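You operate a simulated robot arm through the tools that you are given. There is no shell and no other tool. Be economical: measure what you need, move in short steps, check, and stop when the job is done.

Carry out the task below with a simulated robot arm. There is one attempt and no reset: what you move stays moved.

JOB
Take the coir carton and leave it on the top deck of the trolley. Close the right drawer of the lab bench. Push the left drawer of the lab bench shut. Open the left drawer of the cream cabinet, take the perlite carton and put it in the inside of the left drawer of the cream cabinet, then shut the drawer. Open the middle drawer of the lab bench, take the yellow vial that says "M7" from the top of the lab bench and put it in the inside of the middle drawer of the lab bench, then shut the drawer. Take the logger from the top of the lab bench and put it in the black bucket. Pull the right drawer of the cream cabinet open. Do these in any order. Set down upright: coir carton, perlite carton.

The check looks at the end state, three seconds after you hand in, the way a careful person would. Anything else that was tipped, shoved, dropped, spilled or broken makes it a failure.

ROBOT AND FRAMES
A 7-joint arm with a vacuum gripper on a trunk, on a base that drives. Base frame: it is fixed to the floor where the robot stands at the start and does not move with it; the origin is under the middle of the robot, x ahead of it, y to its left, z up. Units: m, degrees, N and s.
Its first joint turns from -166.0 to 166.0 degrees. Places, roughly: black bucket (18x18x18 cm) [0.9, 2.2, 0.9]; coir carton [0.5, 0.25, 0.75]; inside of the left drawer of the cream cabinet [-4.1, 3.6, 0.6]; inside of the middle drawer of the lab bench [0.7, 1.1, 0.6]; left drawer of the cream cabinet [-4.1, 3.5, 0.6]; left drawer of the lab bench [0.4, 2, 0.7]; logger [0.75, 2, 0.75]; middle drawer of the lab bench [0.6, 1.1, 0.7]; perlite carton [-1.5, 3.5, 1]; right drawer of the cream cabinet [-3.7, 3.5, 0.6]; right drawer of the lab bench [0.4, 0.2, 0.7]; top deck of the trolley [0.7, -2.8, 0.7]; yellow vial [0.75, 2.25, 0.75]. Payload 1.06 kg.
Tool frame: the origin (TCP) lies in the middle of the cups' lips, and z points out of the cups. The gripper has 1 cup of 0.024 m across, covering 0.024 by 0.024 m (tool x, y); the bellows give 0.008 m. With the vacuum on, a cup seals on a smooth face that it is pressed against (1 to 4 N); it does not hold porous or soft things. The pull reaches 23 N.
Orientation is told as [roll, pitch, yaw] about the base's x, y, z axes, in that order, counted from this pose: with the cups facing straight down, the tool's x points along the base's -x, its y along +y and its z along -z.

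CONTROLS
- The arm moves only by the tool drive_tool. Its argument "moves" is a list of rows, each a list of 7 numbers: the shift along the tool's x, y, z in units of 300 mm (1.0 is 300 mm), then the turn, a rotation vector about the tool's x, y, z in units of 180 degrees (1.0 is 180 degrees), then the vacuum: 1 switches it on, 0 off. In form: [[dx, dy, dz, rx, ry, rz, vacuum], ...]. A call has 1 to 20 rows; each row is the pose to reach, as a shift and turn from the pose commanded when the call began, along the tool's axes at that moment. A call with a number of a shift or a turn outside -1 to 1 is refused whole. A row lasts 0.2 s, in which the tool goes at most 0.05 m and 8.6 degrees; a call with a longer step from one row to the next is refused whole, and so is a gripper value outside its range. Where a pose cannot be reached the arm comes as near as it can. A force on the tool above 40 N (or 10 N above the force at the start of the call, whichever is more), or a blocked arm, ends the call early, and 0.2 s more pass. The pull builds up within a second once a cup has sealed. Time passes only in rows, and 0.2 s behind the last, so rows that repeat a pose give it time. The reply holds the time, the measured pose of the TCP, the force on the tool along the base axes and the pull of the vacuum, in the units named above and with some noise, with the torque about the TCP (base axes, N m) and any sound that the robot's microphone picked up.
- Cameras (640 x 400 px; columns grow to the right, rows downward): "scene" is now at [0.1495, 0.2419, 1.4437]; the picture's right is [0.54, -0.84, 0.00], its down [-0.78, -0.51, -0.36] and it looks along [0.30, 0.20, -0.93] (base axes); focal length 214 px, centre (320, 200). "wrist" rides on the gripper at [0.078, 0.019, -0.096] in the tool frame; the picture's right is [-0.23, 0.97, 0.00], its down [-0.71, -0.17, -0.68] and it looks along [-0.67, -0.16, 0.73] (tool axes); focal length 243 px, centre (320, 200). There is no depth. A picture from a camera that has moved, and an enlarged one, comes with that camera's place and axes in the base frame and with its lens.
- get_image(camera): a new picture of that camera. The clock stands still meanwhile.
- steer(legs): drives the robot by 1 to 6 legs, each [ahead, left, turn to the left] in m, m and degrees, along the robot's own axes; the way and the turn of a leg run together, so that a leg with both is an arc; at most 1.5 m and 180 degrees a leg. The arm and the cameras ride along, it lands a little off, and it stops where it bumps. It gives what a move gives.
- turn_head(pan, tilt): turns the head with the scene camera to pan (to the left, within 120 degrees either way) and tilt (down, from -29 to 69), counted from straight ahead of the robot. It gives what a move gives.
- inspect(camera, box): a new picture of the part [left, top, right, bottom] of that camera's present view, enlarged. The clock stands still meanwhile.
- finish_job(): hands the job in; it is judged then, once.

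Work in short steps. Places have to be worked out from the pictures, the camera data and where the tool is seen: move nearer, look again, correct. Check each grasp and each placing, and mend what went wrong. You have 217 turns and 202 pictures in all, those below and enlarged ones among them. Switch the vacuum off and draw the arm clear of the work before you hand the job in, unless the task says otherwise; then end with one line.

The tools are called after "Request:" as a command line: name --pt "numbers of a row" for each row, then --argument value for the rest, lists and objects as JSON in quotes. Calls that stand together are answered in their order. drive_tool: Moves the arm, as the interface text tells. Its arguments: {"type":"object","properties":{"moves":{"type":"array","items":{"type":"array","items":{"type":"number"}}}},"required":["moves"]} The other tools are called the same way: steer (legs) drives the base; turn_head (pan, tilt) turns the head that bears the scene camera; get_image (camera) takes a picture; inspect (camera, box) takes an enlarged picture of a part of a camera's view; finish_job () hands the job in.

At the start:

```text
time_s: 0.0
ee_pos: [0.0308, 0.4193, 1.1259]
tool_rot: [0.1, 0.1, -0.1]
wrist_force: [-0.6, -0.1, 0.2]
moment: [-0.03, -0.01, 0.0]
pull: 0.0
robot x, y, heading: [-0.0021, 0.0006, -0.1]
head pan, tilt: [32.9, 68.8]
```

scene: 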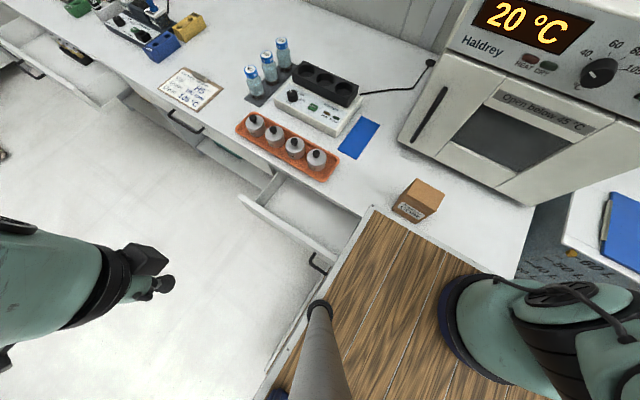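
wrist: 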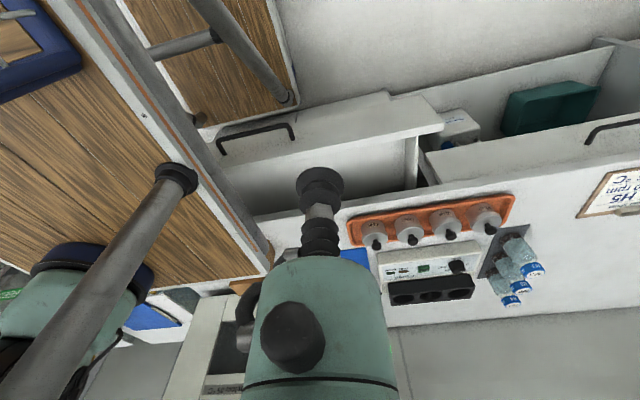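

I start by looking around to understand the layout: head ahead first.

Request:
turn_head --pan 0 --tilt 40

Request:
get_image --camera "scene"

Request:
turn_head --pan 60 --tilt 30

Request:
get_image --camera "scene"

Request:
turn_head --pan -70 --tilt 30

Request:
get_image --camera "scene"

Request:
turn_head --pan 118 --tilt 15

Request:
get_image --camera "scene"

```text
time_s: 1.0
ee_pos: [0.0313, 0.4189, 1.1259]
tool_rot: [0.1, 0.0, 0.0]
wrist_force: [0.5, 0.9, 0.4]
moment: [0.01, 0.0, 0.03]
pull: 0.1
robot x, y, heading: [-0.0008, -0.0017, -0.2]
head pan, tilt: [0.0, 40.0]
```

```text
199 pictures are left
camera scene: at [0.1876, 0.2122, 1.4799], right [0.01, -1.0, 0.0], down [-0.64, 0.0, -0.77], along [0.77, 0.01, -0.64], focal length 214 px, centre (320, 200)
```

scene: 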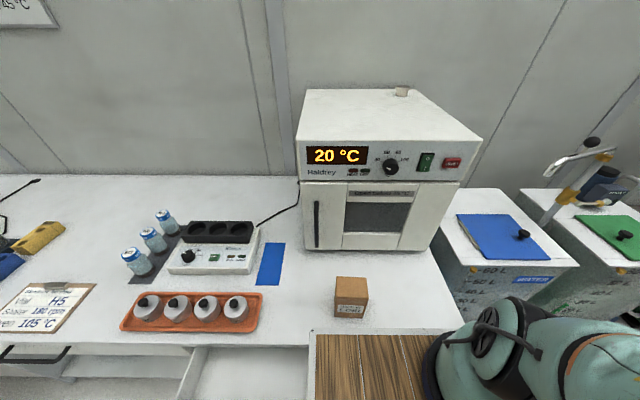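

```text
time_s: 2.3
ee_pos: [0.0314, 0.4187, 1.125]
tool_rot: [0.0, 0.0, 0.0]
wrist_force: [0.6, -0.5, 0.2]
moment: [-0.02, 0.01, -0.02]
pull: 0.2
robot x, y, heading: [0.0007, -0.0013, 0.2]
head pan, tilt: [60.0, 30.0]
```

```text
198 pictures are left
camera scene: at [0.1478, 0.2898, 1.4952], right [0.87, -0.5, 0.0], down [-0.25, -0.43, -0.87], along [0.43, 0.75, -0.5], focal length 214 px, centre (320, 200)
```

scene: 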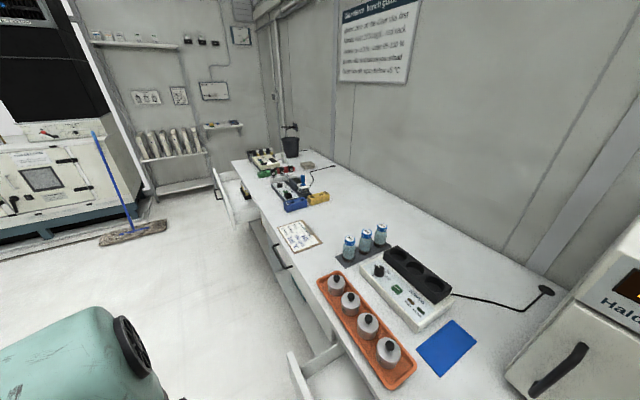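

```text
time_s: 4.4
ee_pos: [0.0226, 0.415, 1.1241]
tool_rot: [-0.1, -0.1, 1.0]
wrist_force: [-0.9, 0.7, -0.5]
moment: [0.0, 0.01, -0.03]
pull: 0.1
robot x, y, heading: [-0.0043, 0.0016, -0.1]
head pan, tilt: [-70.0, 30.0]
```

```text
197 pictures are left
camera scene: at [0.1867, 0.1758, 1.4993], right [-0.39, -0.92, 0.0], down [-0.42, 0.18, -0.89], along [0.82, -0.35, -0.46], focal length 214 px, centre (320, 200)
```

scene: 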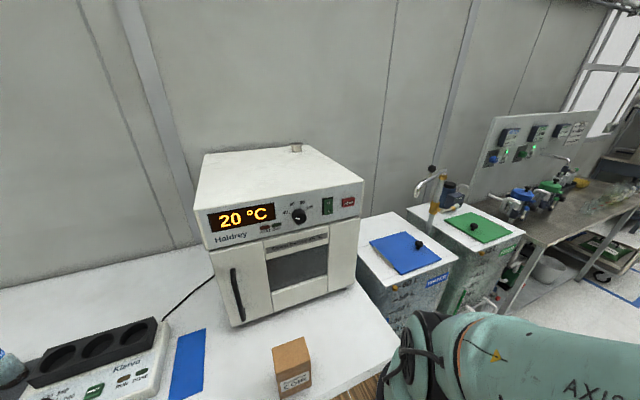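

```text
time_s: 7.2
ee_pos: [0.0261, 0.4158, 1.1241]
tool_rot: [-0.2, -0.1, 0.6]
wrist_force: [-0.5, 0.5, 0.3]
moment: [0.0, 0.0, -0.01]
pull: 0.2
robot x, y, heading: [0.0032, -0.0016, 0.0]
head pan, tilt: [118.0, 15.0]
```

```text
196 pictures are left
camera scene: at [0.0767, 0.3012, 1.5235], right [0.96, 0.28, 0.0], down [0.06, -0.21, -0.98], along [-0.27, 0.94, -0.22], focal length 214 px, centre (320, 200)
```

scene: 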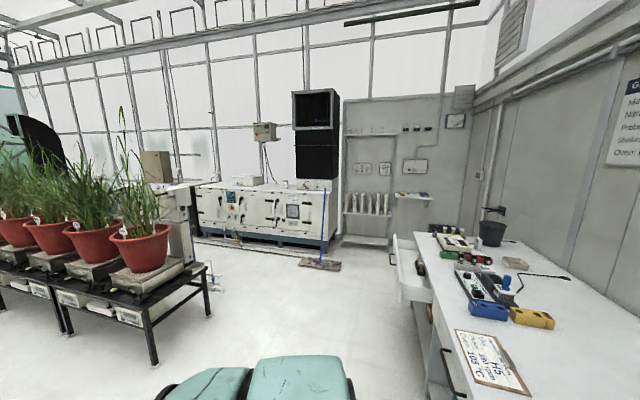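

I need to understand the wooden thing next to me and the open right drawer; look down in several directions.

Request:
turn_head --pan 0 --tilt 68

Request:
turn_head --pan 0 --tilt 67

Request:
get_image --camera "scene"

Request:
turn_head --pan -90 --tilt 30

Request:
turn_head --pan -90 --tilt 30

Request:
get_image --camera "scene"

```text
time_s: 9.2
ee_pos: [0.0292, 0.4171, 1.1246]
tool_rot: [-0.1, -0.1, 0.3]
wrist_force: [-0.2, -0.3, -0.2]
moment: [0.0, -0.01, -0.01]
pull: 0.0
robot x, y, heading: [-0.0002, 0.0037, 0.2]
head pan, tilt: [0.0, 68.0]
```

```text
time_s: 9.8
ee_pos: [0.0295, 0.4184, 1.125]
tool_rot: [-0.1, -0.1, 0.2]
wrist_force: [0.2, -0.2, -0.2]
moment: [0.02, 0.04, -0.02]
pull: 0.0
robot x, y, heading: [0.0009, -0.0022, -0.0]
head pan, tilt: [0.0, 67.0]
```

```text
195 pictures are left
camera scene: at [0.1609, 0.2156, 1.4457], right [0.07, -1.0, 0.0], down [-0.92, -0.06, -0.39], along [0.39, 0.03, -0.92], focal length 214 px, centre (320, 200)
```

scene: 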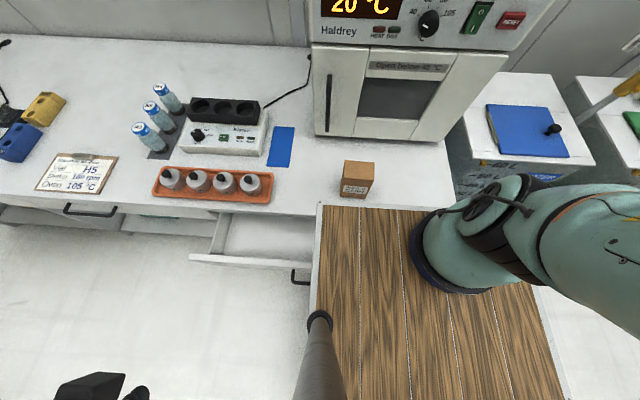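

```text
time_s: 11.4
ee_pos: [0.0258, 0.4158, 1.1178]
tool_rot: [-0.6, -0.6, 0.5]
wrist_force: [-0.3, 0.6, -1.7]
moment: [-0.02, -0.03, -0.01]
pull: 0.0
robot x, y, heading: [-0.0043, 0.0027, -0.2]
head pan, tilt: [-90.0, 30.0]
```

```text
time_s: 12.0
ee_pos: [0.0259, 0.4152, 1.1193]
tool_rot: [-0.5, -0.5, 0.7]
wrist_force: [-0.2, 0.9, 0.4]
moment: [-0.02, 0.02, -0.01]
pull: 0.1
robot x, y, heading: [-0.0027, -0.0001, -0.0]
head pan, tilt: [-90.0, 30.0]
```

```text
194 pictures are left
camera scene: at [0.1917, 0.1922, 1.4986], right [-0.21, -0.98, 0.0], down [-0.46, 0.1, -0.88], along [0.86, -0.19, -0.47], focal length 214 px, centre (320, 200)
```

scene: 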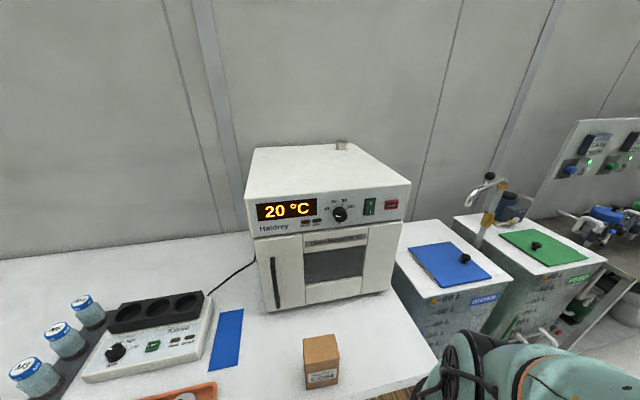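

The head seems blocked rightward by the arm. I look left and back to check room before driving backward.

Request:
turn_head --pan 118 --tilt 40

Request:
turn_head --pan 119 --tilt 40

Request:
get_image --camera "scene"

Request:
get_image --camera "wrist"

```text
time_s: 15.0
ee_pos: [0.0246, 0.4143, 1.123]
tool_rot: [-0.2, 0.0, 0.9]
wrist_force: [0.3, -0.2, -0.2]
moment: [-0.01, -0.01, 0.02]
pull: 0.1
robot x, y, heading: [-0.0004, 0.0025, 0.3]
head pan, tilt: [118.0, 40.0]
```

```text
time_s: 15.6
ee_pos: [0.0262, 0.415, 1.1237]
tool_rot: [-0.2, -0.1, 0.7]
wrist_force: [-0.1, 0.4, -0.6]
moment: [0.01, 0.0, 0.02]
pull: 0.0
robot x, y, heading: [0.0051, 0.0001, -0.1]
head pan, tilt: [119.0, 40.0]
```

```text
193 pictures are left
camera scene: at [0.0939, 0.2992, 1.4873], right [1.0, 0.1, 0.0], down [0.06, -0.57, -0.82], along [-0.08, 0.81, -0.57], focal length 214 px, centre (320, 200)
```

scene: 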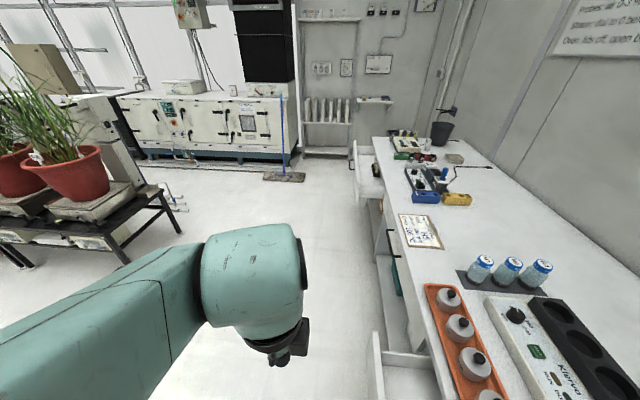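

```text
192 pictures are left
camera wrist: at [-0.0541, 0.433, 1.2182], right [0.22, 0.98, 0.0], down [0.71, -0.16, 0.69], along [0.67, -0.15, -0.73], focal length 243 px, centre (320, 200)
```

wrist: 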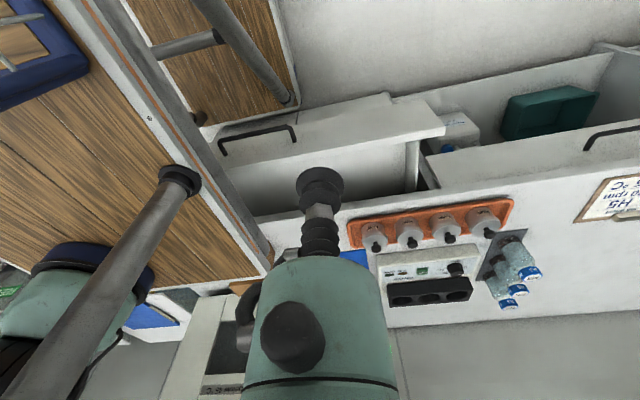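

The robot seems to stand at the bench edge with its deck over the open drawer. I back off 0.5 m and look.

Request:
steer --legs '[[-0.5, 0, 0]]'

Request:
turn_head --pan 10 --tilt 50

Request:
turn_head --pan 10 --tilt 50

Request:
get_image --camera "scene"

Request:
get_image --camera "wrist"

```text
time_s: 18.6
ee_pos: [-0.4675, 0.4164, 1.1221]
tool_rot: [-0.3, 0.0, 0.4]
wrist_force: [0.4, 0.0, 0.2]
moment: [-0.01, -0.01, -0.02]
pull: 0.1
robot x, y, heading: [-0.4929, 0.003, -0.5]
head pan, tilt: [119.0, 40.0]
```

```text
time_s: 20.4
ee_pos: [-0.4678, 0.4177, 1.1224]
tool_rot: [-0.3, 0.0, 0.4]
wrist_force: [0.2, 0.1, -0.5]
moment: [-0.04, -0.02, 0.01]
pull: 0.0
robot x, y, heading: [-0.4959, -0.0001, -0.5]
head pan, tilt: [10.0, 50.0]
```

```text
time_s: 21.0
ee_pos: [-0.4694, 0.4163, 1.1226]
tool_rot: [-0.3, -0.1, 0.5]
wrist_force: [-0.6, -0.6, 0.4]
moment: [0.0, 0.0, 0.01]
pull: 0.0
robot x, y, heading: [-0.4973, 0.0031, -0.6]
head pan, tilt: [10.0, 50.0]
```

```text
191 pictures are left
camera scene: at [-0.3151, 0.2256, 1.4656], right [0.17, -0.99, 0.0], down [-0.76, -0.13, -0.64], along [0.63, 0.11, -0.77], focal length 214 px, centre (320, 200)
```

scene: 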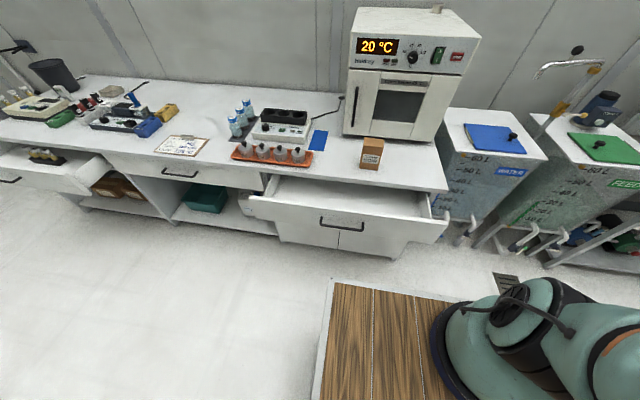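

```text
190 pictures are left
camera wrist: at [-0.5463, 0.4355, 1.2174], right [0.23, 0.97, 0.0], down [0.71, -0.16, 0.69], along [0.67, -0.16, -0.73], focal length 243 px, centre (320, 200)
```

wrist: 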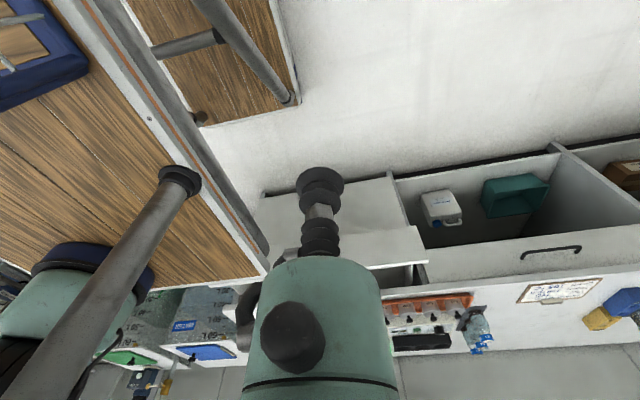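

Now it is clear: the deck/mast are my own robot; the right drawer protrudes ~0.2 m (face x≈0.25, y −0.22..0.65, z≈0.65). I swing the tool forward-pointing to push it.

Request:
drive_tool --pt "-0.08 0 0 0 -0.0417 0 0" --pt "-0.16 0 0 0 -0.0833 0 0" --pt "-0.24 0 0 0 -0.125 0 0" --pt "-0.32 0 0 0 -0.1667 0 0" --pt "-0.4 0 0 0 -0.2083 0 0" --pt "-0.48 0 0 0 -0.25 0 0" --pt "-0.56 0 0 0 -0.2917 0 0" --pt "-0.64 0 0 0 -0.3333 0 0" --pt "-0.72 0 0 0 -0.375 0 0" --pt "-0.8 0 0 0 -0.4167 0 0" --pt "-0.88 0 0 0 -0.4583 0 0" --pt "-0.96 0 0 0 -0.5 0 0"

Request:
get_image --camera "wrist"

Request:
get_image --camera "scene"

```text
time_s: 23.6
ee_pos: [-0.1782, 0.4185, 1.1243]
tool_rot: [-128.4, -89.8, 128.7]
wrist_force: [-0.7, -1.4, 0.6]
moment: [0.01, 0.02, -0.01]
pull: 0.1
robot x, y, heading: [-0.494, 0.0039, -0.4]
head pan, tilt: [10.0, 50.0]
```

```text
189 pictures are left
camera wrist: at [-0.2735, 0.4364, 1.0447], right [-0.01, 0.97, 0.23], down [-0.69, -0.17, 0.71], along [0.73, -0.15, 0.67], focal length 243 px, centre (320, 200)
```

wrist: 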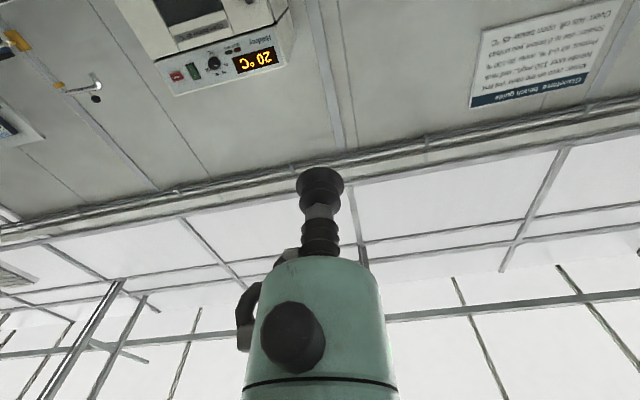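

```text
188 pictures are left
camera scene: at [-0.3152, 0.2255, 1.4657], right [0.17, -0.99, 0.0], down [-0.76, -0.13, -0.64], along [0.63, 0.11, -0.77], focal length 214 px, centre (320, 200)
```

scene: 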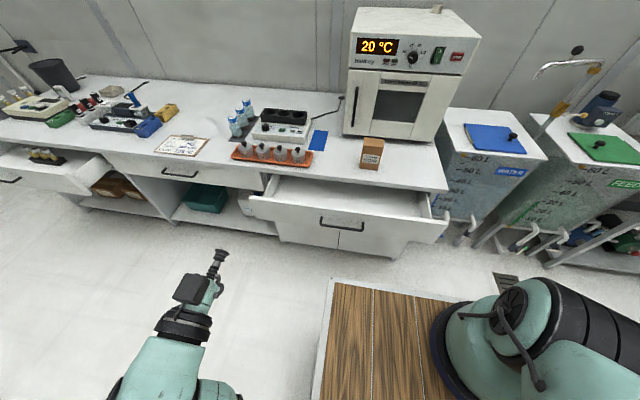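

Arm behaves well. I descend to z≈0.665 in front of the drawer face at y≈0.40 (left of the handle).

Request:
drive_tool --pt "0.16 0 0.05 0 0 0 0" --pt "0.32 0 0.1 0 0 0 0" --pt "0.48 0 0.15 0 0 0 0" --pt "0.64 0 0.2 0 0 0 0" --pt "0.8 0 0.25 0 0 0 0" --pt "0.96 0 0.3 0 0 0 0"

Request:
drive_tool --pt "0.15 0 0.1 0 0 0 0" --pt "0.3 0 0.2 0 0 0 0" --pt "0.45 0 0.3 0 0 0 0" --pt "0.57 0 0.4 0 0 0 0"

Request:
get_image --camera "scene"

Request:
get_image --camera "wrist"

```text
refused: row 1 steps farther than a row can; nothing moved
```

```text
refused: row 1 steps farther than a row can; nothing moved
```

```text
187 pictures are left
camera scene: at [-0.3152, 0.2255, 1.4657], right [0.17, -0.99, 0.0], down [-0.76, -0.13, -0.64], along [0.63, 0.11, -0.77], focal length 214 px, centre (320, 200)
```

scene: 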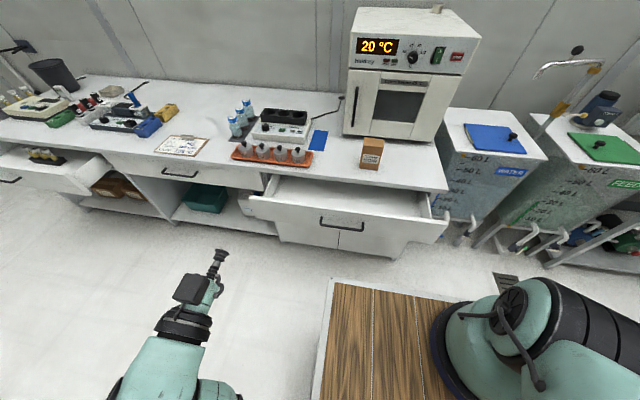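

```text
186 pictures are left
camera wrist: at [-0.2735, 0.4364, 1.0447], right [-0.01, 0.97, 0.23], down [-0.69, -0.17, 0.71], along [0.73, -0.15, 0.67], focal length 243 px, centre (320, 200)
```

wrist: 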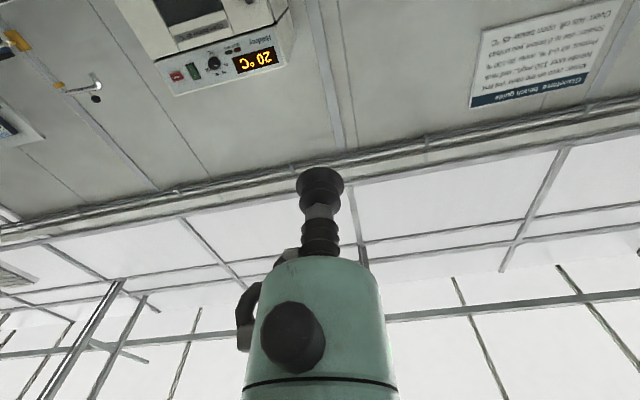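

The step was slightly too long; retry with smaller steps.

Request:
drive_tool --pt "0.15 0 0.04 0 0 0 0" --pt "0.3 0 0.08 0 0 0 0" --pt "0.45 0 0.12 0 0 0 0" --pt "0.6 0 0.16 0 0 0 0" --pt "0.75 0 0.2 0 0 0 0" --pt "0.9 0 0.25 0 0 0 0" --pt "0.98 0 0.3 0 0 0 0"

Request:
drive_tool --pt "0.12 0 0.08 0 0 0 0" --pt "0.24 0 0.16 0 0 0 0" --pt "0.36 0 0.24 0 0 0 0" --pt "0.48 0 0.32 0 0 0 0" --pt "0.55 0 0.4 0 0 0 0"

Request:
get_image --camera "scene"

Request:
get_image --camera "wrist"

```text
time_s: 24.8
ee_pos: [-0.1581, 0.445, 0.9623]
tool_rot: [35.6, -78.9, -35.6]
wrist_force: [0.5, -1.0, -0.6]
moment: [0.01, 0.03, -0.01]
pull: 0.1
robot x, y, heading: [-0.4948, 0.0034, -0.5]
head pan, tilt: [10.0, 50.0]
stopped in row 5: the arm was blocked; the commanded pose is now the measured one
```

```text
time_s: 25.5
ee_pos: [-0.17, 0.4857, 0.9237]
tool_rot: [36.0, -67.4, -35.1]
wrist_force: [0.2, 0.5, -0.3]
moment: [0.03, -0.02, -0.01]
pull: 0.1
robot x, y, heading: [-0.4955, 0.0023, -0.6]
head pan, tilt: [10.0, 50.0]
stopped in row 3: the arm was blocked; the commanded pose is now the measured one
```

```text
185 pictures are left
camera scene: at [-0.3154, 0.2257, 1.4657], right [0.17, -0.99, 0.0], down [-0.76, -0.13, -0.64], along [0.63, 0.11, -0.77], focal length 214 px, centre (320, 200)
```

scene: 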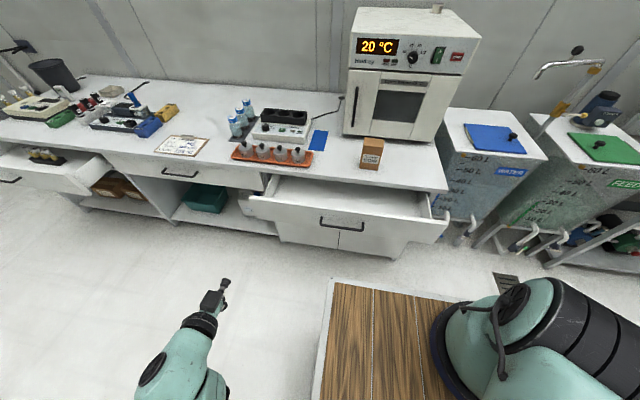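

```text
184 pictures are left
camera wrist: at [-0.2842, 0.5171, 0.8846], right [0.09, 0.89, 0.44], down [-0.43, -0.36, 0.83], along [0.9, -0.27, 0.35], focal length 243 px, centre (320, 200)
```

wrist: 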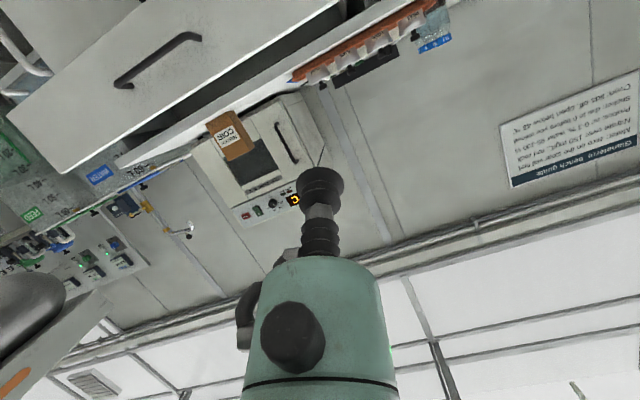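

The arm was blocked (likely its own forearm against the deck). I raise, move outward, and use a 45° forward tilt instead.

Request:
drive_tool --pt "-0.09 -0.033 0.096 0 0.021 -0.011 0" --pt "-0.18 -0.066 0.19 0 0.043 -0.022 0" --pt "-0.27 -0.1 0.29 0 0.064 -0.033 0" --pt "-0.37 -0.13 0.38 0 0.086 -0.043 0" --pt "-0.46 -0.165 0.48 0 0.107 -0.054 0" --pt "-0.55 -0.2 0.575 0 0.129 -0.065 0" --pt "-0.643 -0.23 0.67 0 0.15 -0.076 0"

Request:
get_image --camera "scene"

```text
time_s: 27.0
ee_pos: [-0.0637, 0.4444, 1.0127]
tool_rot: [2.8, -49.1, 15.6]
wrist_force: [-0.6, 0.2, 0.2]
moment: [-0.02, 0.01, -0.02]
pull: 0.1
robot x, y, heading: [-0.5002, 0.0039, -0.5]
head pan, tilt: [10.0, 50.0]
stopped in row 7: the arm was blocked; the commanded pose is now the measured one
```

```text
183 pictures are left
camera scene: at [-0.3277, 0.2201, 1.4681], right [0.17, -0.99, 0.0], down [-0.75, -0.12, -0.65], along [0.64, 0.11, -0.76], focal length 214 px, centre (320, 200)
```

scene: 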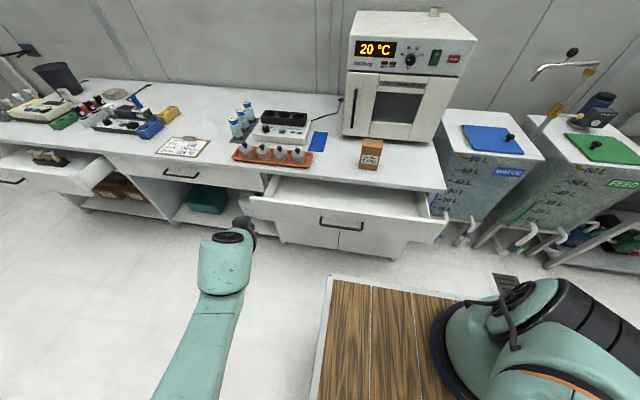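

The camera mast shifted back slightly, so the arm touches the mast. I look at my own arm to understand its configuration.

Request:
turn_head --pan 60 --tilt 65

Request:
get_image --camera "scene"

Request:
turn_head --pan 120 --tilt 65

Request:
get_image --camera "scene"

Request:
get_image --camera "wrist"

```text
time_s: 28.1
ee_pos: [-0.0638, 0.4427, 1.0107]
tool_rot: [2.5, -49.1, 15.7]
wrist_force: [-0.3, 0.9, 0.1]
moment: [-0.01, 0.02, -0.02]
pull: 0.1
robot x, y, heading: [-0.4922, 0.0021, -0.5]
head pan, tilt: [60.0, 65.0]
```

```text
182 pictures are left
camera scene: at [-0.372, 0.2589, 1.4499], right [0.86, -0.51, 0.01], down [-0.46, -0.78, -0.43], along [0.22, 0.37, -0.9], focal length 214 px, centre (320, 200)
```

scene: 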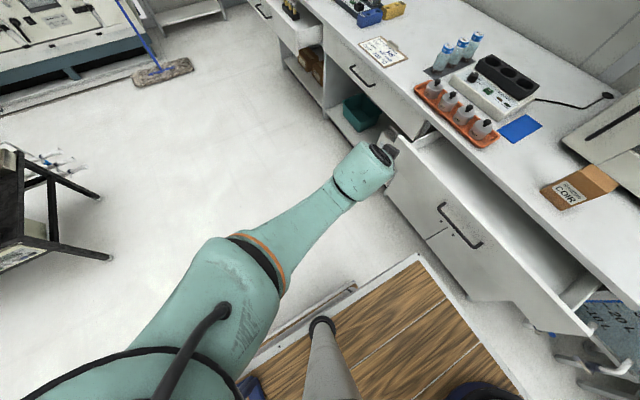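

```text
time_s: 29.4
ee_pos: [-0.0631, 0.4431, 1.0105]
tool_rot: [2.5, -49.1, 16.0]
wrist_force: [-0.7, -0.4, 0.3]
moment: [-0.03, 0.0, -0.03]
pull: 0.1
robot x, y, heading: [-0.4963, 0.0005, -0.7]
head pan, tilt: [120.0, 65.0]
```

```text
181 pictures are left
camera scene: at [-0.4322, 0.2592, 1.4494], right [0.87, 0.49, 0.01], down [0.45, -0.79, -0.42], along [-0.2, 0.37, -0.91], focal length 214 px, centre (320, 200)
```

scene: 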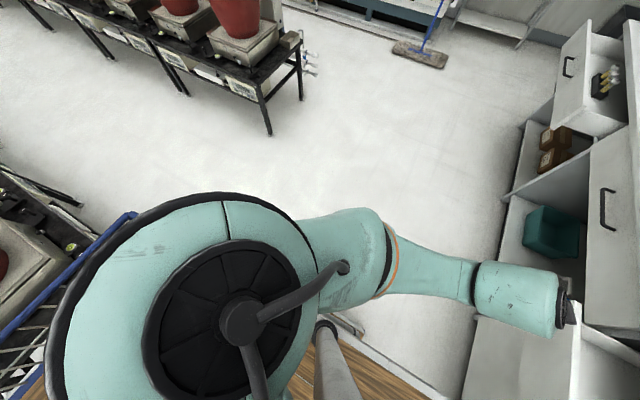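

```text
180 pictures are left
camera wrist: at [-0.186, 0.4227, 1.0133], right [-0.15, 0.97, 0.2], down [0.01, -0.21, 0.98], along [0.99, 0.15, 0.02], focal length 243 px, centre (320, 200)
```

wrist: 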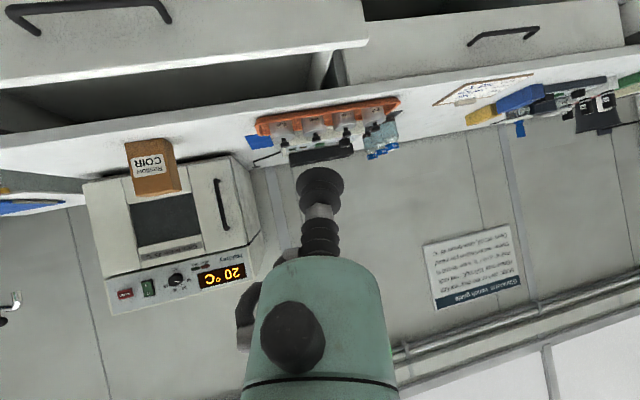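

The elbow sits behind the mast, so the arm's workspace is on the robot's left side. Plan: turn the robot so that its left faces the bench. First retract the arm to a neutral downward pose.

Request:
drive_tool --pt "0.047 0.04 -0.116 0 0.034 0 0" --pt "0.094 0.079 -0.23 0 0.068 0 0" --pt "0.141 0.119 -0.35 0 0.1 0 0" --pt "0.19 0.16 -0.465 0 0.135 0 0" --pt "0.236 0.2 -0.58 0 0.17 0 0" --pt "0.283 0.24 -0.7 0 0.2 0 0" --pt "0.33 0.277 -0.81 0 0.235 0 0" --pt "0.377 0.317 -0.93 0 0.27 0 0"

Request:
get_image --camera "scene"

```text
time_s: 30.6
ee_pos: [-0.2005, 0.4322, 1.004]
tool_rot: [-8.3, -27.1, 21.4]
wrist_force: [-0.3, 0.3, -0.3]
moment: [-0.02, -0.02, 0.0]
pull: 0.1
robot x, y, heading: [-0.4964, 0.0003, -0.4]
head pan, tilt: [120.0, 65.0]
stopped in row 5: the arm was blocked; the commanded pose is now the measured one
```

```text
179 pictures are left
camera scene: at [-0.421, 0.2657, 1.4475], right [0.87, 0.49, 0.0], down [0.45, -0.79, -0.42], along [-0.21, 0.37, -0.91], focal length 214 px, centre (320, 200)
```

scene: 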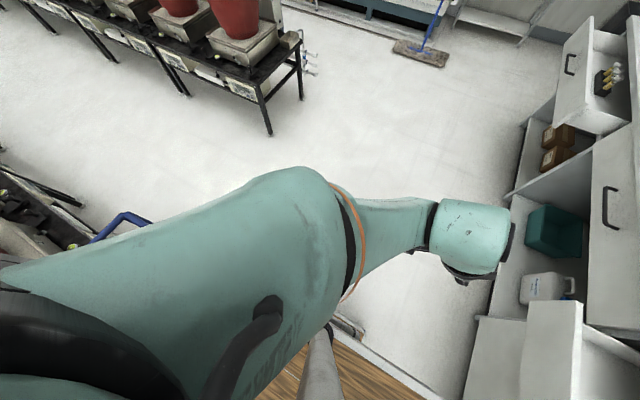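

Something still presses on the mast. I move the tool left/outward away from the mast.

Request:
drive_tool --pt "-0.02 0.1 -0.06 0 0 0 0" --pt "-0.04 0.2 -0.12 0 0 0 0" --pt "-0.06 0.3 -0.18 0 0 0 0" --pt "-0.083 0.4 -0.243 0 0 0 0"

Request:
get_image --camera "scene"

```text
time_s: 31.8
ee_pos: [-0.3239, 0.5432, 1.0665]
tool_rot: [-8.3, -27.3, 28.0]
wrist_force: [0.0, -0.3, 0.4]
moment: [-0.01, -0.01, -0.01]
pull: 0.1
robot x, y, heading: [-0.4969, 0.0037, -0.5]
head pan, tilt: [120.0, 65.0]
stopped in row 4: the arm was blocked; the commanded pose is now the measured one
```

```text
178 pictures are left
camera scene: at [-0.4222, 0.2649, 1.4486], right [0.88, 0.47, 0.0], down [0.42, -0.8, -0.43], along [-0.2, 0.38, -0.9], focal length 214 px, centre (320, 200)
```

scene: 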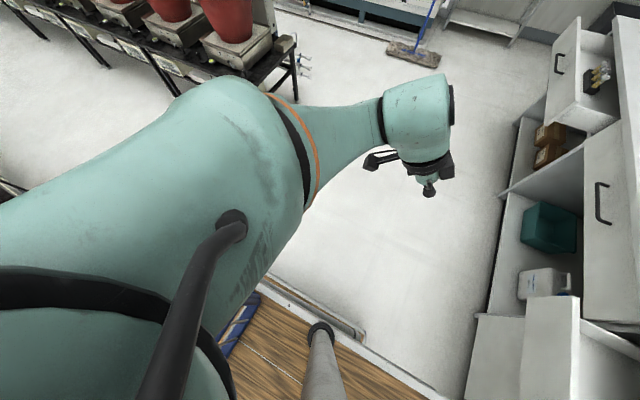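

Elbow is close to the head. I extend outward and backward-left, while turning the tool down.

Request:
drive_tool --pt "0.072 0.097 -0.051 0 0.03 0 0" --pt "0.144 0.194 -0.102 0 0.06 0 0" --pt "0.216 0.29 -0.153 0 0.09 0 0" --pt "0.288 0.388 -0.204 0 0.12 0 0" --pt "0.36 0.485 -0.255 0 0.15 0 0" --pt "0.36 0.485 -0.255 0 0.15 0 0"

Request:
get_image --camera "scene"

Request:
get_image --camera "wrist"

```text
time_s: 32.5
ee_pos: [-0.5163, 0.5488, 1.0672]
tool_rot: [-7.5, -12.9, 35.0]
wrist_force: [-0.1, 0.5, -0.4]
moment: [0.03, 0.04, 0.02]
pull: 0.0
robot x, y, heading: [-0.4945, 0.0051, -0.4]
head pan, tilt: [120.0, 65.0]
stopped in row 3: the arm was blocked; the commanded pose is now the measured one
```

```text
177 pictures are left
camera scene: at [-0.4117, 0.2745, 1.4516], right [0.95, 0.31, 0.0], down [0.27, -0.83, -0.48], along [-0.15, 0.46, -0.88], focal length 214 px, centre (320, 200)
```

scene: 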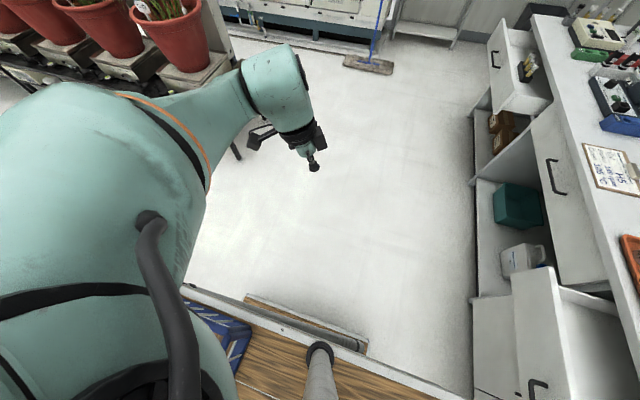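

```text
176 pictures are left
camera wrist: at [-0.6133, 0.5179, 1.138], right [-0.34, 0.94, -0.07], down [0.48, 0.24, 0.84], along [0.81, 0.26, -0.53], focal length 243 px, centre (320, 200)
```

wrist: 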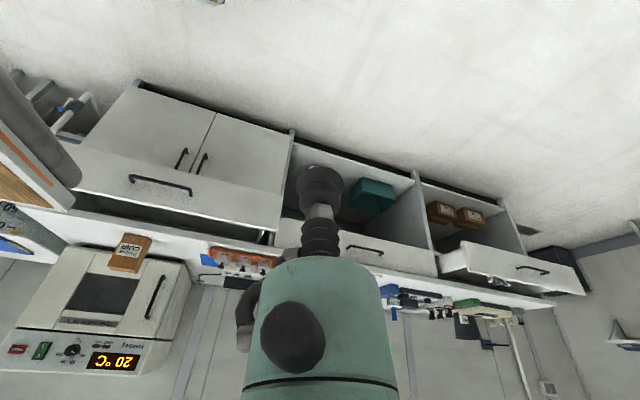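

The head at pan 120 is itself bumping the arm. I turn it to pan 40 to free it.

Request:
turn_head --pan 40 --tilt 60

Request:
get_image --camera "scene"

```text
time_s: 34.1
ee_pos: [-0.5115, 0.5504, 1.0667]
tool_rot: [-7.6, -13.0, 34.3]
wrist_force: [0.3, 0.1, 0.4]
moment: [0.03, -0.01, 0.0]
pull: 0.0
robot x, y, heading: [-0.4958, 0.0014, -0.5]
head pan, tilt: [40.0, 60.0]
```

```text
175 pictures are left
camera scene: at [-0.3437, 0.2533, 1.4539], right [0.64, -0.77, 0.0], down [-0.67, -0.55, -0.5], along [0.39, 0.32, -0.86], focal length 214 px, centre (320, 200)
```

scene: 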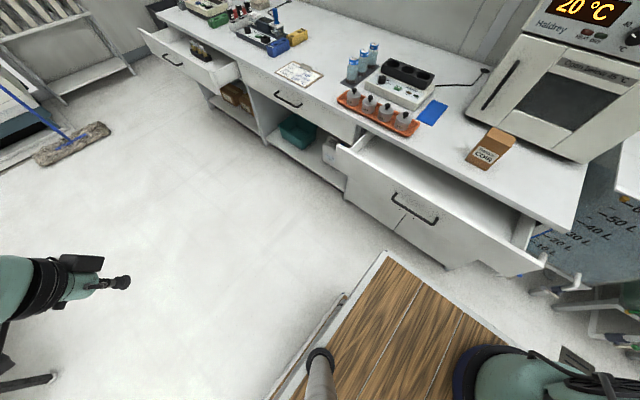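

Arm freed. Level the tool downwards and extend to the left to test the side workspace.

Request:
drive_tool --pt "0.033 0.122 0.033 -0.007 0.012 0 0" --pt "0.066 0.243 0.066 -0.014 0.024 0 0" --pt "0.1 0.365 0.1 -0.021 0.036 0 0" --pt "0.133 0.487 0.133 -0.028 0.048 0 0" --pt "0.166 0.608 0.166 -0.035 0.06 0 0" --pt "0.2 0.73 0.2 -0.0414 0.0723 0 0"

Request:
drive_tool --pt "0 0 0.04 0 0 -0.04 0" --pt "0 0 0.08 0 0 -0.08 0" --pt "0 0 0.12 0 0 -0.12 0" --pt "0 0 0.16 0 0 -0.16 0" --pt "0 0 0.2 0 0 -0.2 0" --pt "0 0 0.24 0 0 -0.24 0" --pt "0 0 0.28 0 0 -0.28 0" --pt "0 0 0.32 0 0 -0.31 0" --pt "0 0 0.32 0 0 -0.31 0"

Request:
turn_head --pan 80 --tilt 50

Request:
get_image --camera "scene"

```text
time_s: 35.2
ee_pos: [-0.6917, 0.5778, 1.0103]
tool_rot: [-3.1, -13.6, 42.3]
wrist_force: [-0.1, 1.3, 0.1]
moment: [-0.01, -0.04, -0.01]
pull: 0.1
out of reach, approached as far as the arm can: row 4, 5
robot x, y, heading: [-0.4967, 0.0006, -0.6]
head pan, tilt: [40.0, 60.0]
stopped in row 5: the arm was blocked; the commanded pose is now the measured one
```

```text
time_s: 37.4
ee_pos: [-0.7043, 0.571, 0.9317]
tool_rot: [-12.6, -5.9, 100.9]
wrist_force: [-0.4, 0.0, 0.5]
moment: [0.04, -0.04, 0.05]
pull: 0.1
robot x, y, heading: [-0.4969, 0.0008, -0.5]
head pan, tilt: [40.0, 60.0]
stopped in row 9: the arm was blocked; the commanded pose is now the measured one
```

```text
time_s: 38.5
ee_pos: [-0.7045, 0.5729, 0.93]
tool_rot: [-12.7, -5.8, 101.0]
wrist_force: [-0.4, 0.6, 0.5]
moment: [0.02, 0.04, 0.0]
pull: 0.1
robot x, y, heading: [-0.4974, -0.0009, -0.6]
head pan, tilt: [80.0, 50.0]
```

```text
174 pictures are left
camera scene: at [-0.3865, 0.2774, 1.4687], right [0.98, -0.18, 0.01], down [-0.14, -0.75, -0.65], along [0.12, 0.64, -0.76], focal length 214 px, centre (320, 200)
```

scene: 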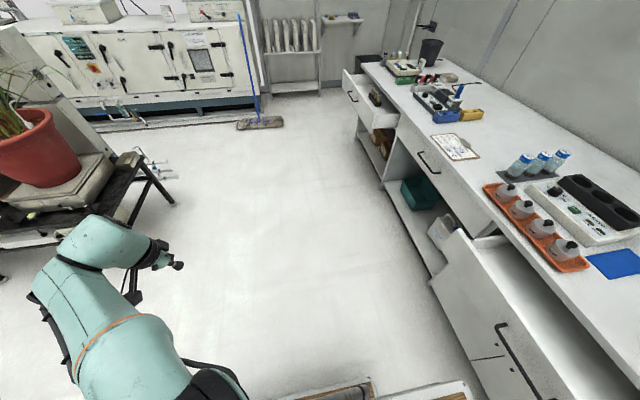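

The side region is poorly reachable (joint limits/mast). The arm base sits at the robot's front right, so the front is the good workspace: I'll lift the arm high and carry it over the mast to the front. Lift first.

Request:
drive_tool --pt "0 -0.097 -0.11 -0.01 0.0046 0 0" --pt "0 -0.194 -0.22 -0.02 0.009 0 0" --pt "0 -0.29 -0.33 -0.03 0.0137 0 0" --pt "0 -0.39 -0.44 -0.04 0.018 0 0" --pt "0 -0.486 -0.55 -0.05 0.023 0 0" --pt "0 -0.583 -0.66 -0.06 0.027 0 0" --pt "0.005 -0.68 -0.775 -0.07 0.032 0 0" --pt "0.005 -0.68 -0.775 -0.07 0.032 0 0"

Request:
turn_head --pan 30 --tilt 45

Request:
get_image --camera "wrist"

```text
time_s: 39.4
ee_pos: [-0.7341, 0.5064, 1.0334]
tool_rot: [-7.4, -2.3, 109.4]
wrist_force: [0.7, -0.5, -0.5]
moment: [0.03, 0.01, 0.0]
pull: 0.1
robot x, y, heading: [-0.4933, 0.0016, -0.5]
head pan, tilt: [80.0, 50.0]
stopped in row 4: the arm was blocked; the commanded pose is now the measured one
```

```text
time_s: 40.5
ee_pos: [-0.7339, 0.5065, 1.032]
tool_rot: [-7.3, -2.1, 109.3]
wrist_force: [-0.5, -0.6, 0.4]
moment: [0.0, 0.01, 0.01]
pull: 0.0
robot x, y, heading: [-0.4915, 0.0017, -0.6]
head pan, tilt: [30.0, 45.0]
```

```text
173 pictures are left
camera wrist: at [-0.7357, 0.418, 1.1204], right [-0.99, -0.09, -0.12], down [-0.15, 0.67, 0.73], along [0.01, 0.74, -0.68], focal length 243 px, centre (320, 200)
```

wrist: 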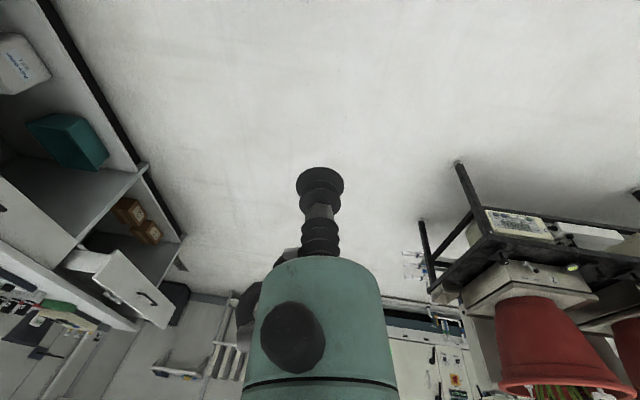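

Still blocked. Look at the arm from the head to see what touches.

Request:
turn_head --pan 95 --tilt 60

Request:
get_image --camera "scene"

```text
time_s: 41.9
ee_pos: [-0.7329, 0.5051, 1.03]
tool_rot: [-7.5, -2.1, 109.3]
wrist_force: [0.1, 0.5, 0.1]
moment: [-0.02, 0.02, 0.01]
pull: 0.0
robot x, y, heading: [-0.4912, 0.0028, -0.7]
head pan, tilt: [95.0, 60.0]
```

```text
172 pictures are left
camera scene: at [-0.407, 0.2721, 1.4553], right [1.0, 0.08, 0.01], down [0.07, -0.86, -0.5], along [-0.03, 0.5, -0.86], focal length 214 px, centre (320, 200)
```

scene: 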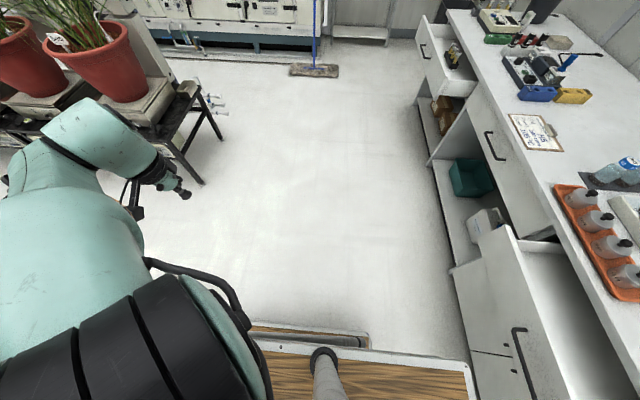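

I set the head forward (away from the elbow) and try lifting straight up while unwinding the wrist yaw.

Request:
turn_head --pan 0 --tilt 60

Request:
drive_tool --pt "-0.005 -0.018 -0.138 0 0 0.04 0" --pt "-0.01 -0.036 -0.275 0 0 0.08 0" --pt "-0.015 -0.054 -0.41 0 0 0.12 0" --pt "-0.02 -0.072 -0.55 0 0 0.16 0" --pt "-0.025 -0.09 -0.69 0 0 0.2 0" --pt "-0.03 -0.108 -0.826 0 0 0.24 0" --pt "-0.03 -0.108 -0.826 0 0 0.24 0"

```text
time_s: 43.6
ee_pos: [-0.7343, 0.5061, 1.031]
tool_rot: [-7.3, -2.0, 109.3]
wrist_force: [-0.2, -0.7, -0.3]
moment: [0.02, 0.01, 0.0]
pull: 0.1
robot x, y, heading: [-0.4962, 0.0013, -0.6]
head pan, tilt: [0.0, 60.0]
```

```text
time_s: 45.2
ee_pos: [-0.6994, 0.5063, 1.2662]
tool_rot: [-3.7, -6.2, 65.2]
wrist_force: [-0.1, -0.4, -0.3]
moment: [0.03, -0.08, 0.03]
pull: 0.1
out of reach, approached as far as the arm can: row 5, 6, 7
robot x, y, heading: [-0.4971, 0.0032, -0.6]
head pan, tilt: [0.0, 60.0]
```

Now near the reach limit; move inward over the deck behind the mast and up.

Request:
drive_tool --pt "0.09 -0.052 -0.09 -0.003 0.0057 0 0" --pt "0.182 -0.105 -0.18 -0.0067 0.0113 0 0" --pt "0.273 -0.157 -0.27 -0.01 0.017 0 0" --pt "0.365 -0.21 -0.362 -0.0133 0.0227 0 0" --pt "0.456 -0.262 -0.452 -0.0167 0.0283 0 0" --pt "0.547 -0.315 -0.543 -0.02 0.034 0 0" --pt "0.547 -0.315 -0.543 -0.02 0.034 0 0"

Request:
get_image --camera "wrist"

```text
time_s: 46.8
ee_pos: [-0.6987, 0.3047, 1.4152]
tool_rot: [-0.2, 0.0, 65.1]
wrist_force: [0.8, 0.8, -0.3]
moment: [-0.01, 0.02, 0.03]
pull: 0.0
out of reach, approached as far as the arm can: row 1, 2
robot x, y, heading: [-0.4943, 0.0043, -0.4]
head pan, tilt: [0.0, 60.0]
```

```text
171 pictures are left
camera wrist: at [-0.7486, 0.243, 1.5101], right [-0.78, 0.62, 0.0], down [0.45, 0.57, 0.69], along [0.43, 0.54, -0.73], focal length 243 px, centre (320, 200)
```

wrist: 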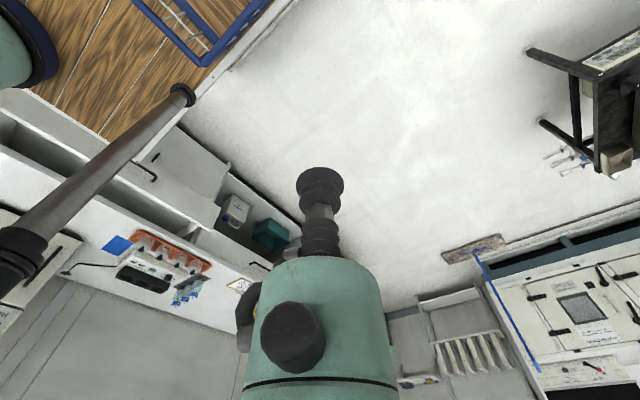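

Good posture now. Raise further to z≈1.65, drawing inward.

Request:
drive_tool --pt "0.023 -0.063 -0.115 0 0 0 0" --pt "0.047 -0.127 -0.23 0 0 0 0" --pt "0.07 -0.19 -0.343 0 0 0 0" --pt "0.093 -0.253 -0.457 0 0 0 0" --pt "0.116 -0.316 -0.571 0 0 0 0" --pt "0.14 -0.38 -0.686 0 0 0 0" --pt "0.163 -0.443 -0.8 0 0 0 0" --pt "0.163 -0.443 -0.8 0 0 0 0"

Request:
get_image --camera "wrist"

```text
time_s: 48.6
ee_pos: [-0.5798, 0.1874, 1.5568]
tool_rot: [0.0, 0.0, 65.1]
wrist_force: [-0.5, -0.3, -0.6]
moment: [-0.07, -0.03, 0.02]
pull: 0.2
out of reach, approached as far as the arm can: row 3, 4, 5, 6, 7, 8
robot x, y, heading: [-0.4963, 0.0048, -0.6]
head pan, tilt: [0.0, 60.0]
```

```text
170 pictures are left
camera wrist: at [-0.6299, 0.1246, 1.6512], right [-0.78, 0.62, 0.0], down [0.45, 0.57, 0.69], along [0.43, 0.54, -0.73], focal length 243 px, centre (320, 200)
```

wrist: 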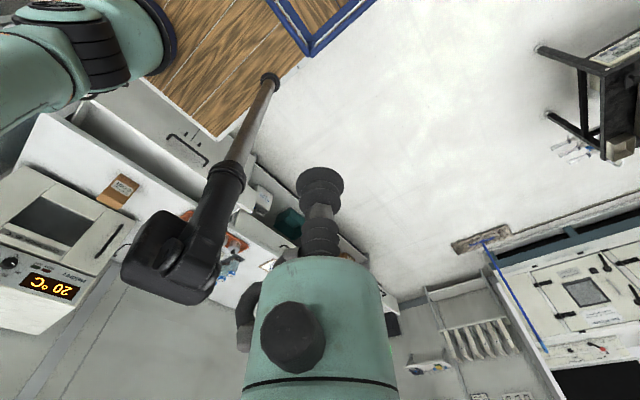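

I now see mast and arm base; the upper arm already leans to the front right. I carry the tool over the base to the front, passing right of the mast.

Request:
drive_tool --pt "0.046 -0.127 0 0 0 0 0" --pt "0.093 -0.253 0 0 0 0 0" --pt "0.139 -0.38 0 0 0 0 0" --pt "0.185 -0.506 0 0 0 0 0" --pt "0.23 -0.633 0 0 0 0 0" --pt "0.278 -0.76 0 0 0 0 0" --pt "0.324 -0.886 0 0 0 0 0" --pt "0.324 -0.886 0 0 0 0 0"

Request:
get_image --camera "wrist"

```text
time_s: 50.4
ee_pos: [-0.3935, -0.0105, 1.5386]
tool_rot: [0.1, -0.1, 65.2]
wrist_force: [0.0, -0.1, -0.2]
moment: [0.01, -0.03, 0.03]
pull: 0.1
out of reach, approached as far as the arm can: row 6, 7, 8
robot x, y, heading: [-0.4971, 0.0037, -0.6]
head pan, tilt: [0.0, 60.0]
```

```text
169 pictures are left
camera wrist: at [-0.4425, -0.0728, 1.6334], right [-0.78, 0.62, 0.0], down [0.46, 0.57, 0.68], along [0.43, 0.54, -0.73], focal length 243 px, centre (320, 200)
```

wrist: 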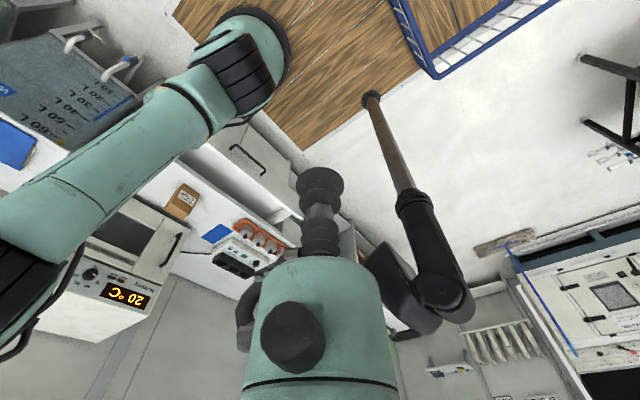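

Good, arm is over the base with mast to the left. Continue forward-left in front of the mast, unwinding yaw.

Request:
drive_tool --pt "-0.09 -0.07 0 0 0 0.04 0" --pt "-0.18 -0.136 0 0 0 0.08 0" --pt "-0.27 -0.204 0 0 0 0.12 0" --pt "-0.36 -0.272 0 0 0 0.16 0" --pt "-0.453 -0.34 0 0 0 0.2 0" --pt "-0.453 -0.34 0 0 0 0.24 0" --pt "-0.453 -0.34 0 0 0 0.28 0" --pt "-0.453 -0.34 0 0 0 0.32 0" --pt "-0.453 -0.34 0 0 0 0.36 0"

Request:
get_image --camera "wrist"

```text
time_s: 52.4
ee_pos: [-0.2435, 0.1099, 1.5248]
tool_rot: [0.1, -0.1, 0.1]
wrist_force: [0.1, -0.7, -0.2]
moment: [0.09, 0.0, 0.0]
pull: 0.1
out of reach, approached as far as the arm can: row 1, 2, 3, 4, 5, 6, 7, 8, 9
robot x, y, heading: [-0.4947, -0.0005, -0.4]
head pan, tilt: [0.0, 60.0]
```

```text
168 pictures are left
camera wrist: at [-0.3213, 0.1273, 1.6189], right [0.23, 0.97, 0.0], down [0.71, -0.17, 0.69], along [0.67, -0.16, -0.73], focal length 243 px, centre (320, 200)
```

wrist: 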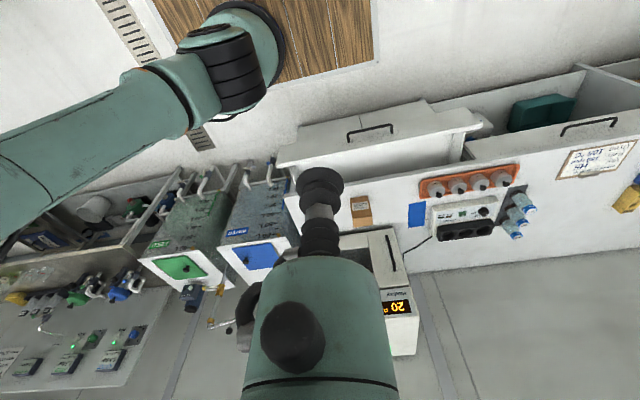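

The tool is now in front of the mast. Move forward and down toward the bench area.

Request:
drive_tool --pt "-0.08 0.05 0.1 0 0 0 0" --pt "-0.16 0.1 0.2 0 0 0 0" --pt "-0.24 0.15 0.3 0 0 0 0" --pt "-0.32 0.2 0.4 0 0 0 0" --pt "-0.4 0.25 0.5 0 0 0 0" --pt "-0.48 0.3 0.6 0 0 0 0" --pt "-0.56 0.35 0.7 0 0 0 0" --pt "-0.64 0.4 0.8 0 0 0 0" --pt "-0.72 0.45 0.9 0 0 0 0" --pt "-0.8 0.5 1.0 0 0 0 0" --pt "-0.8 0.5 1.0 0 0 0 0"

Request:
turn_head --pan 0 --tilt 45

Request:
get_image --camera "scene"

```text
time_s: 54.8
ee_pos: [-0.0025, 0.2665, 1.2234]
tool_rot: [0.0, -0.1, 0.4]
wrist_force: [-0.1, 1.2, -0.3]
moment: [0.02, -0.03, 0.0]
pull: 0.1
robot x, y, heading: [-0.4974, -0.0, -0.6]
head pan, tilt: [0.0, 60.0]
```

```text
time_s: 55.6
ee_pos: [-0.0021, 0.2656, 1.2226]
tool_rot: [0.1, -0.1, 0.3]
wrist_force: [0.4, 0.5, 0.0]
moment: [0.0, -0.01, 0.0]
pull: 0.0
robot x, y, heading: [-0.4927, -0.0021, -0.8]
head pan, tilt: [0.0, 45.0]
```

```text
167 pictures are left
camera scene: at [-0.3098, 0.2121, 1.4725], right [-0.01, -1.0, 0.0], down [-0.71, 0.01, -0.71], along [0.71, -0.01, -0.71], focal length 214 px, centre (320, 200)
```

scene: 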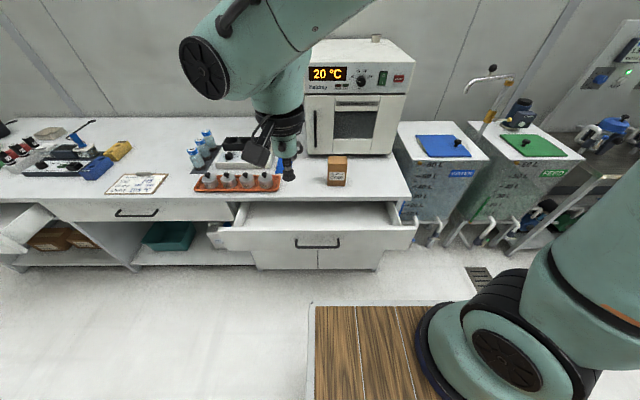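

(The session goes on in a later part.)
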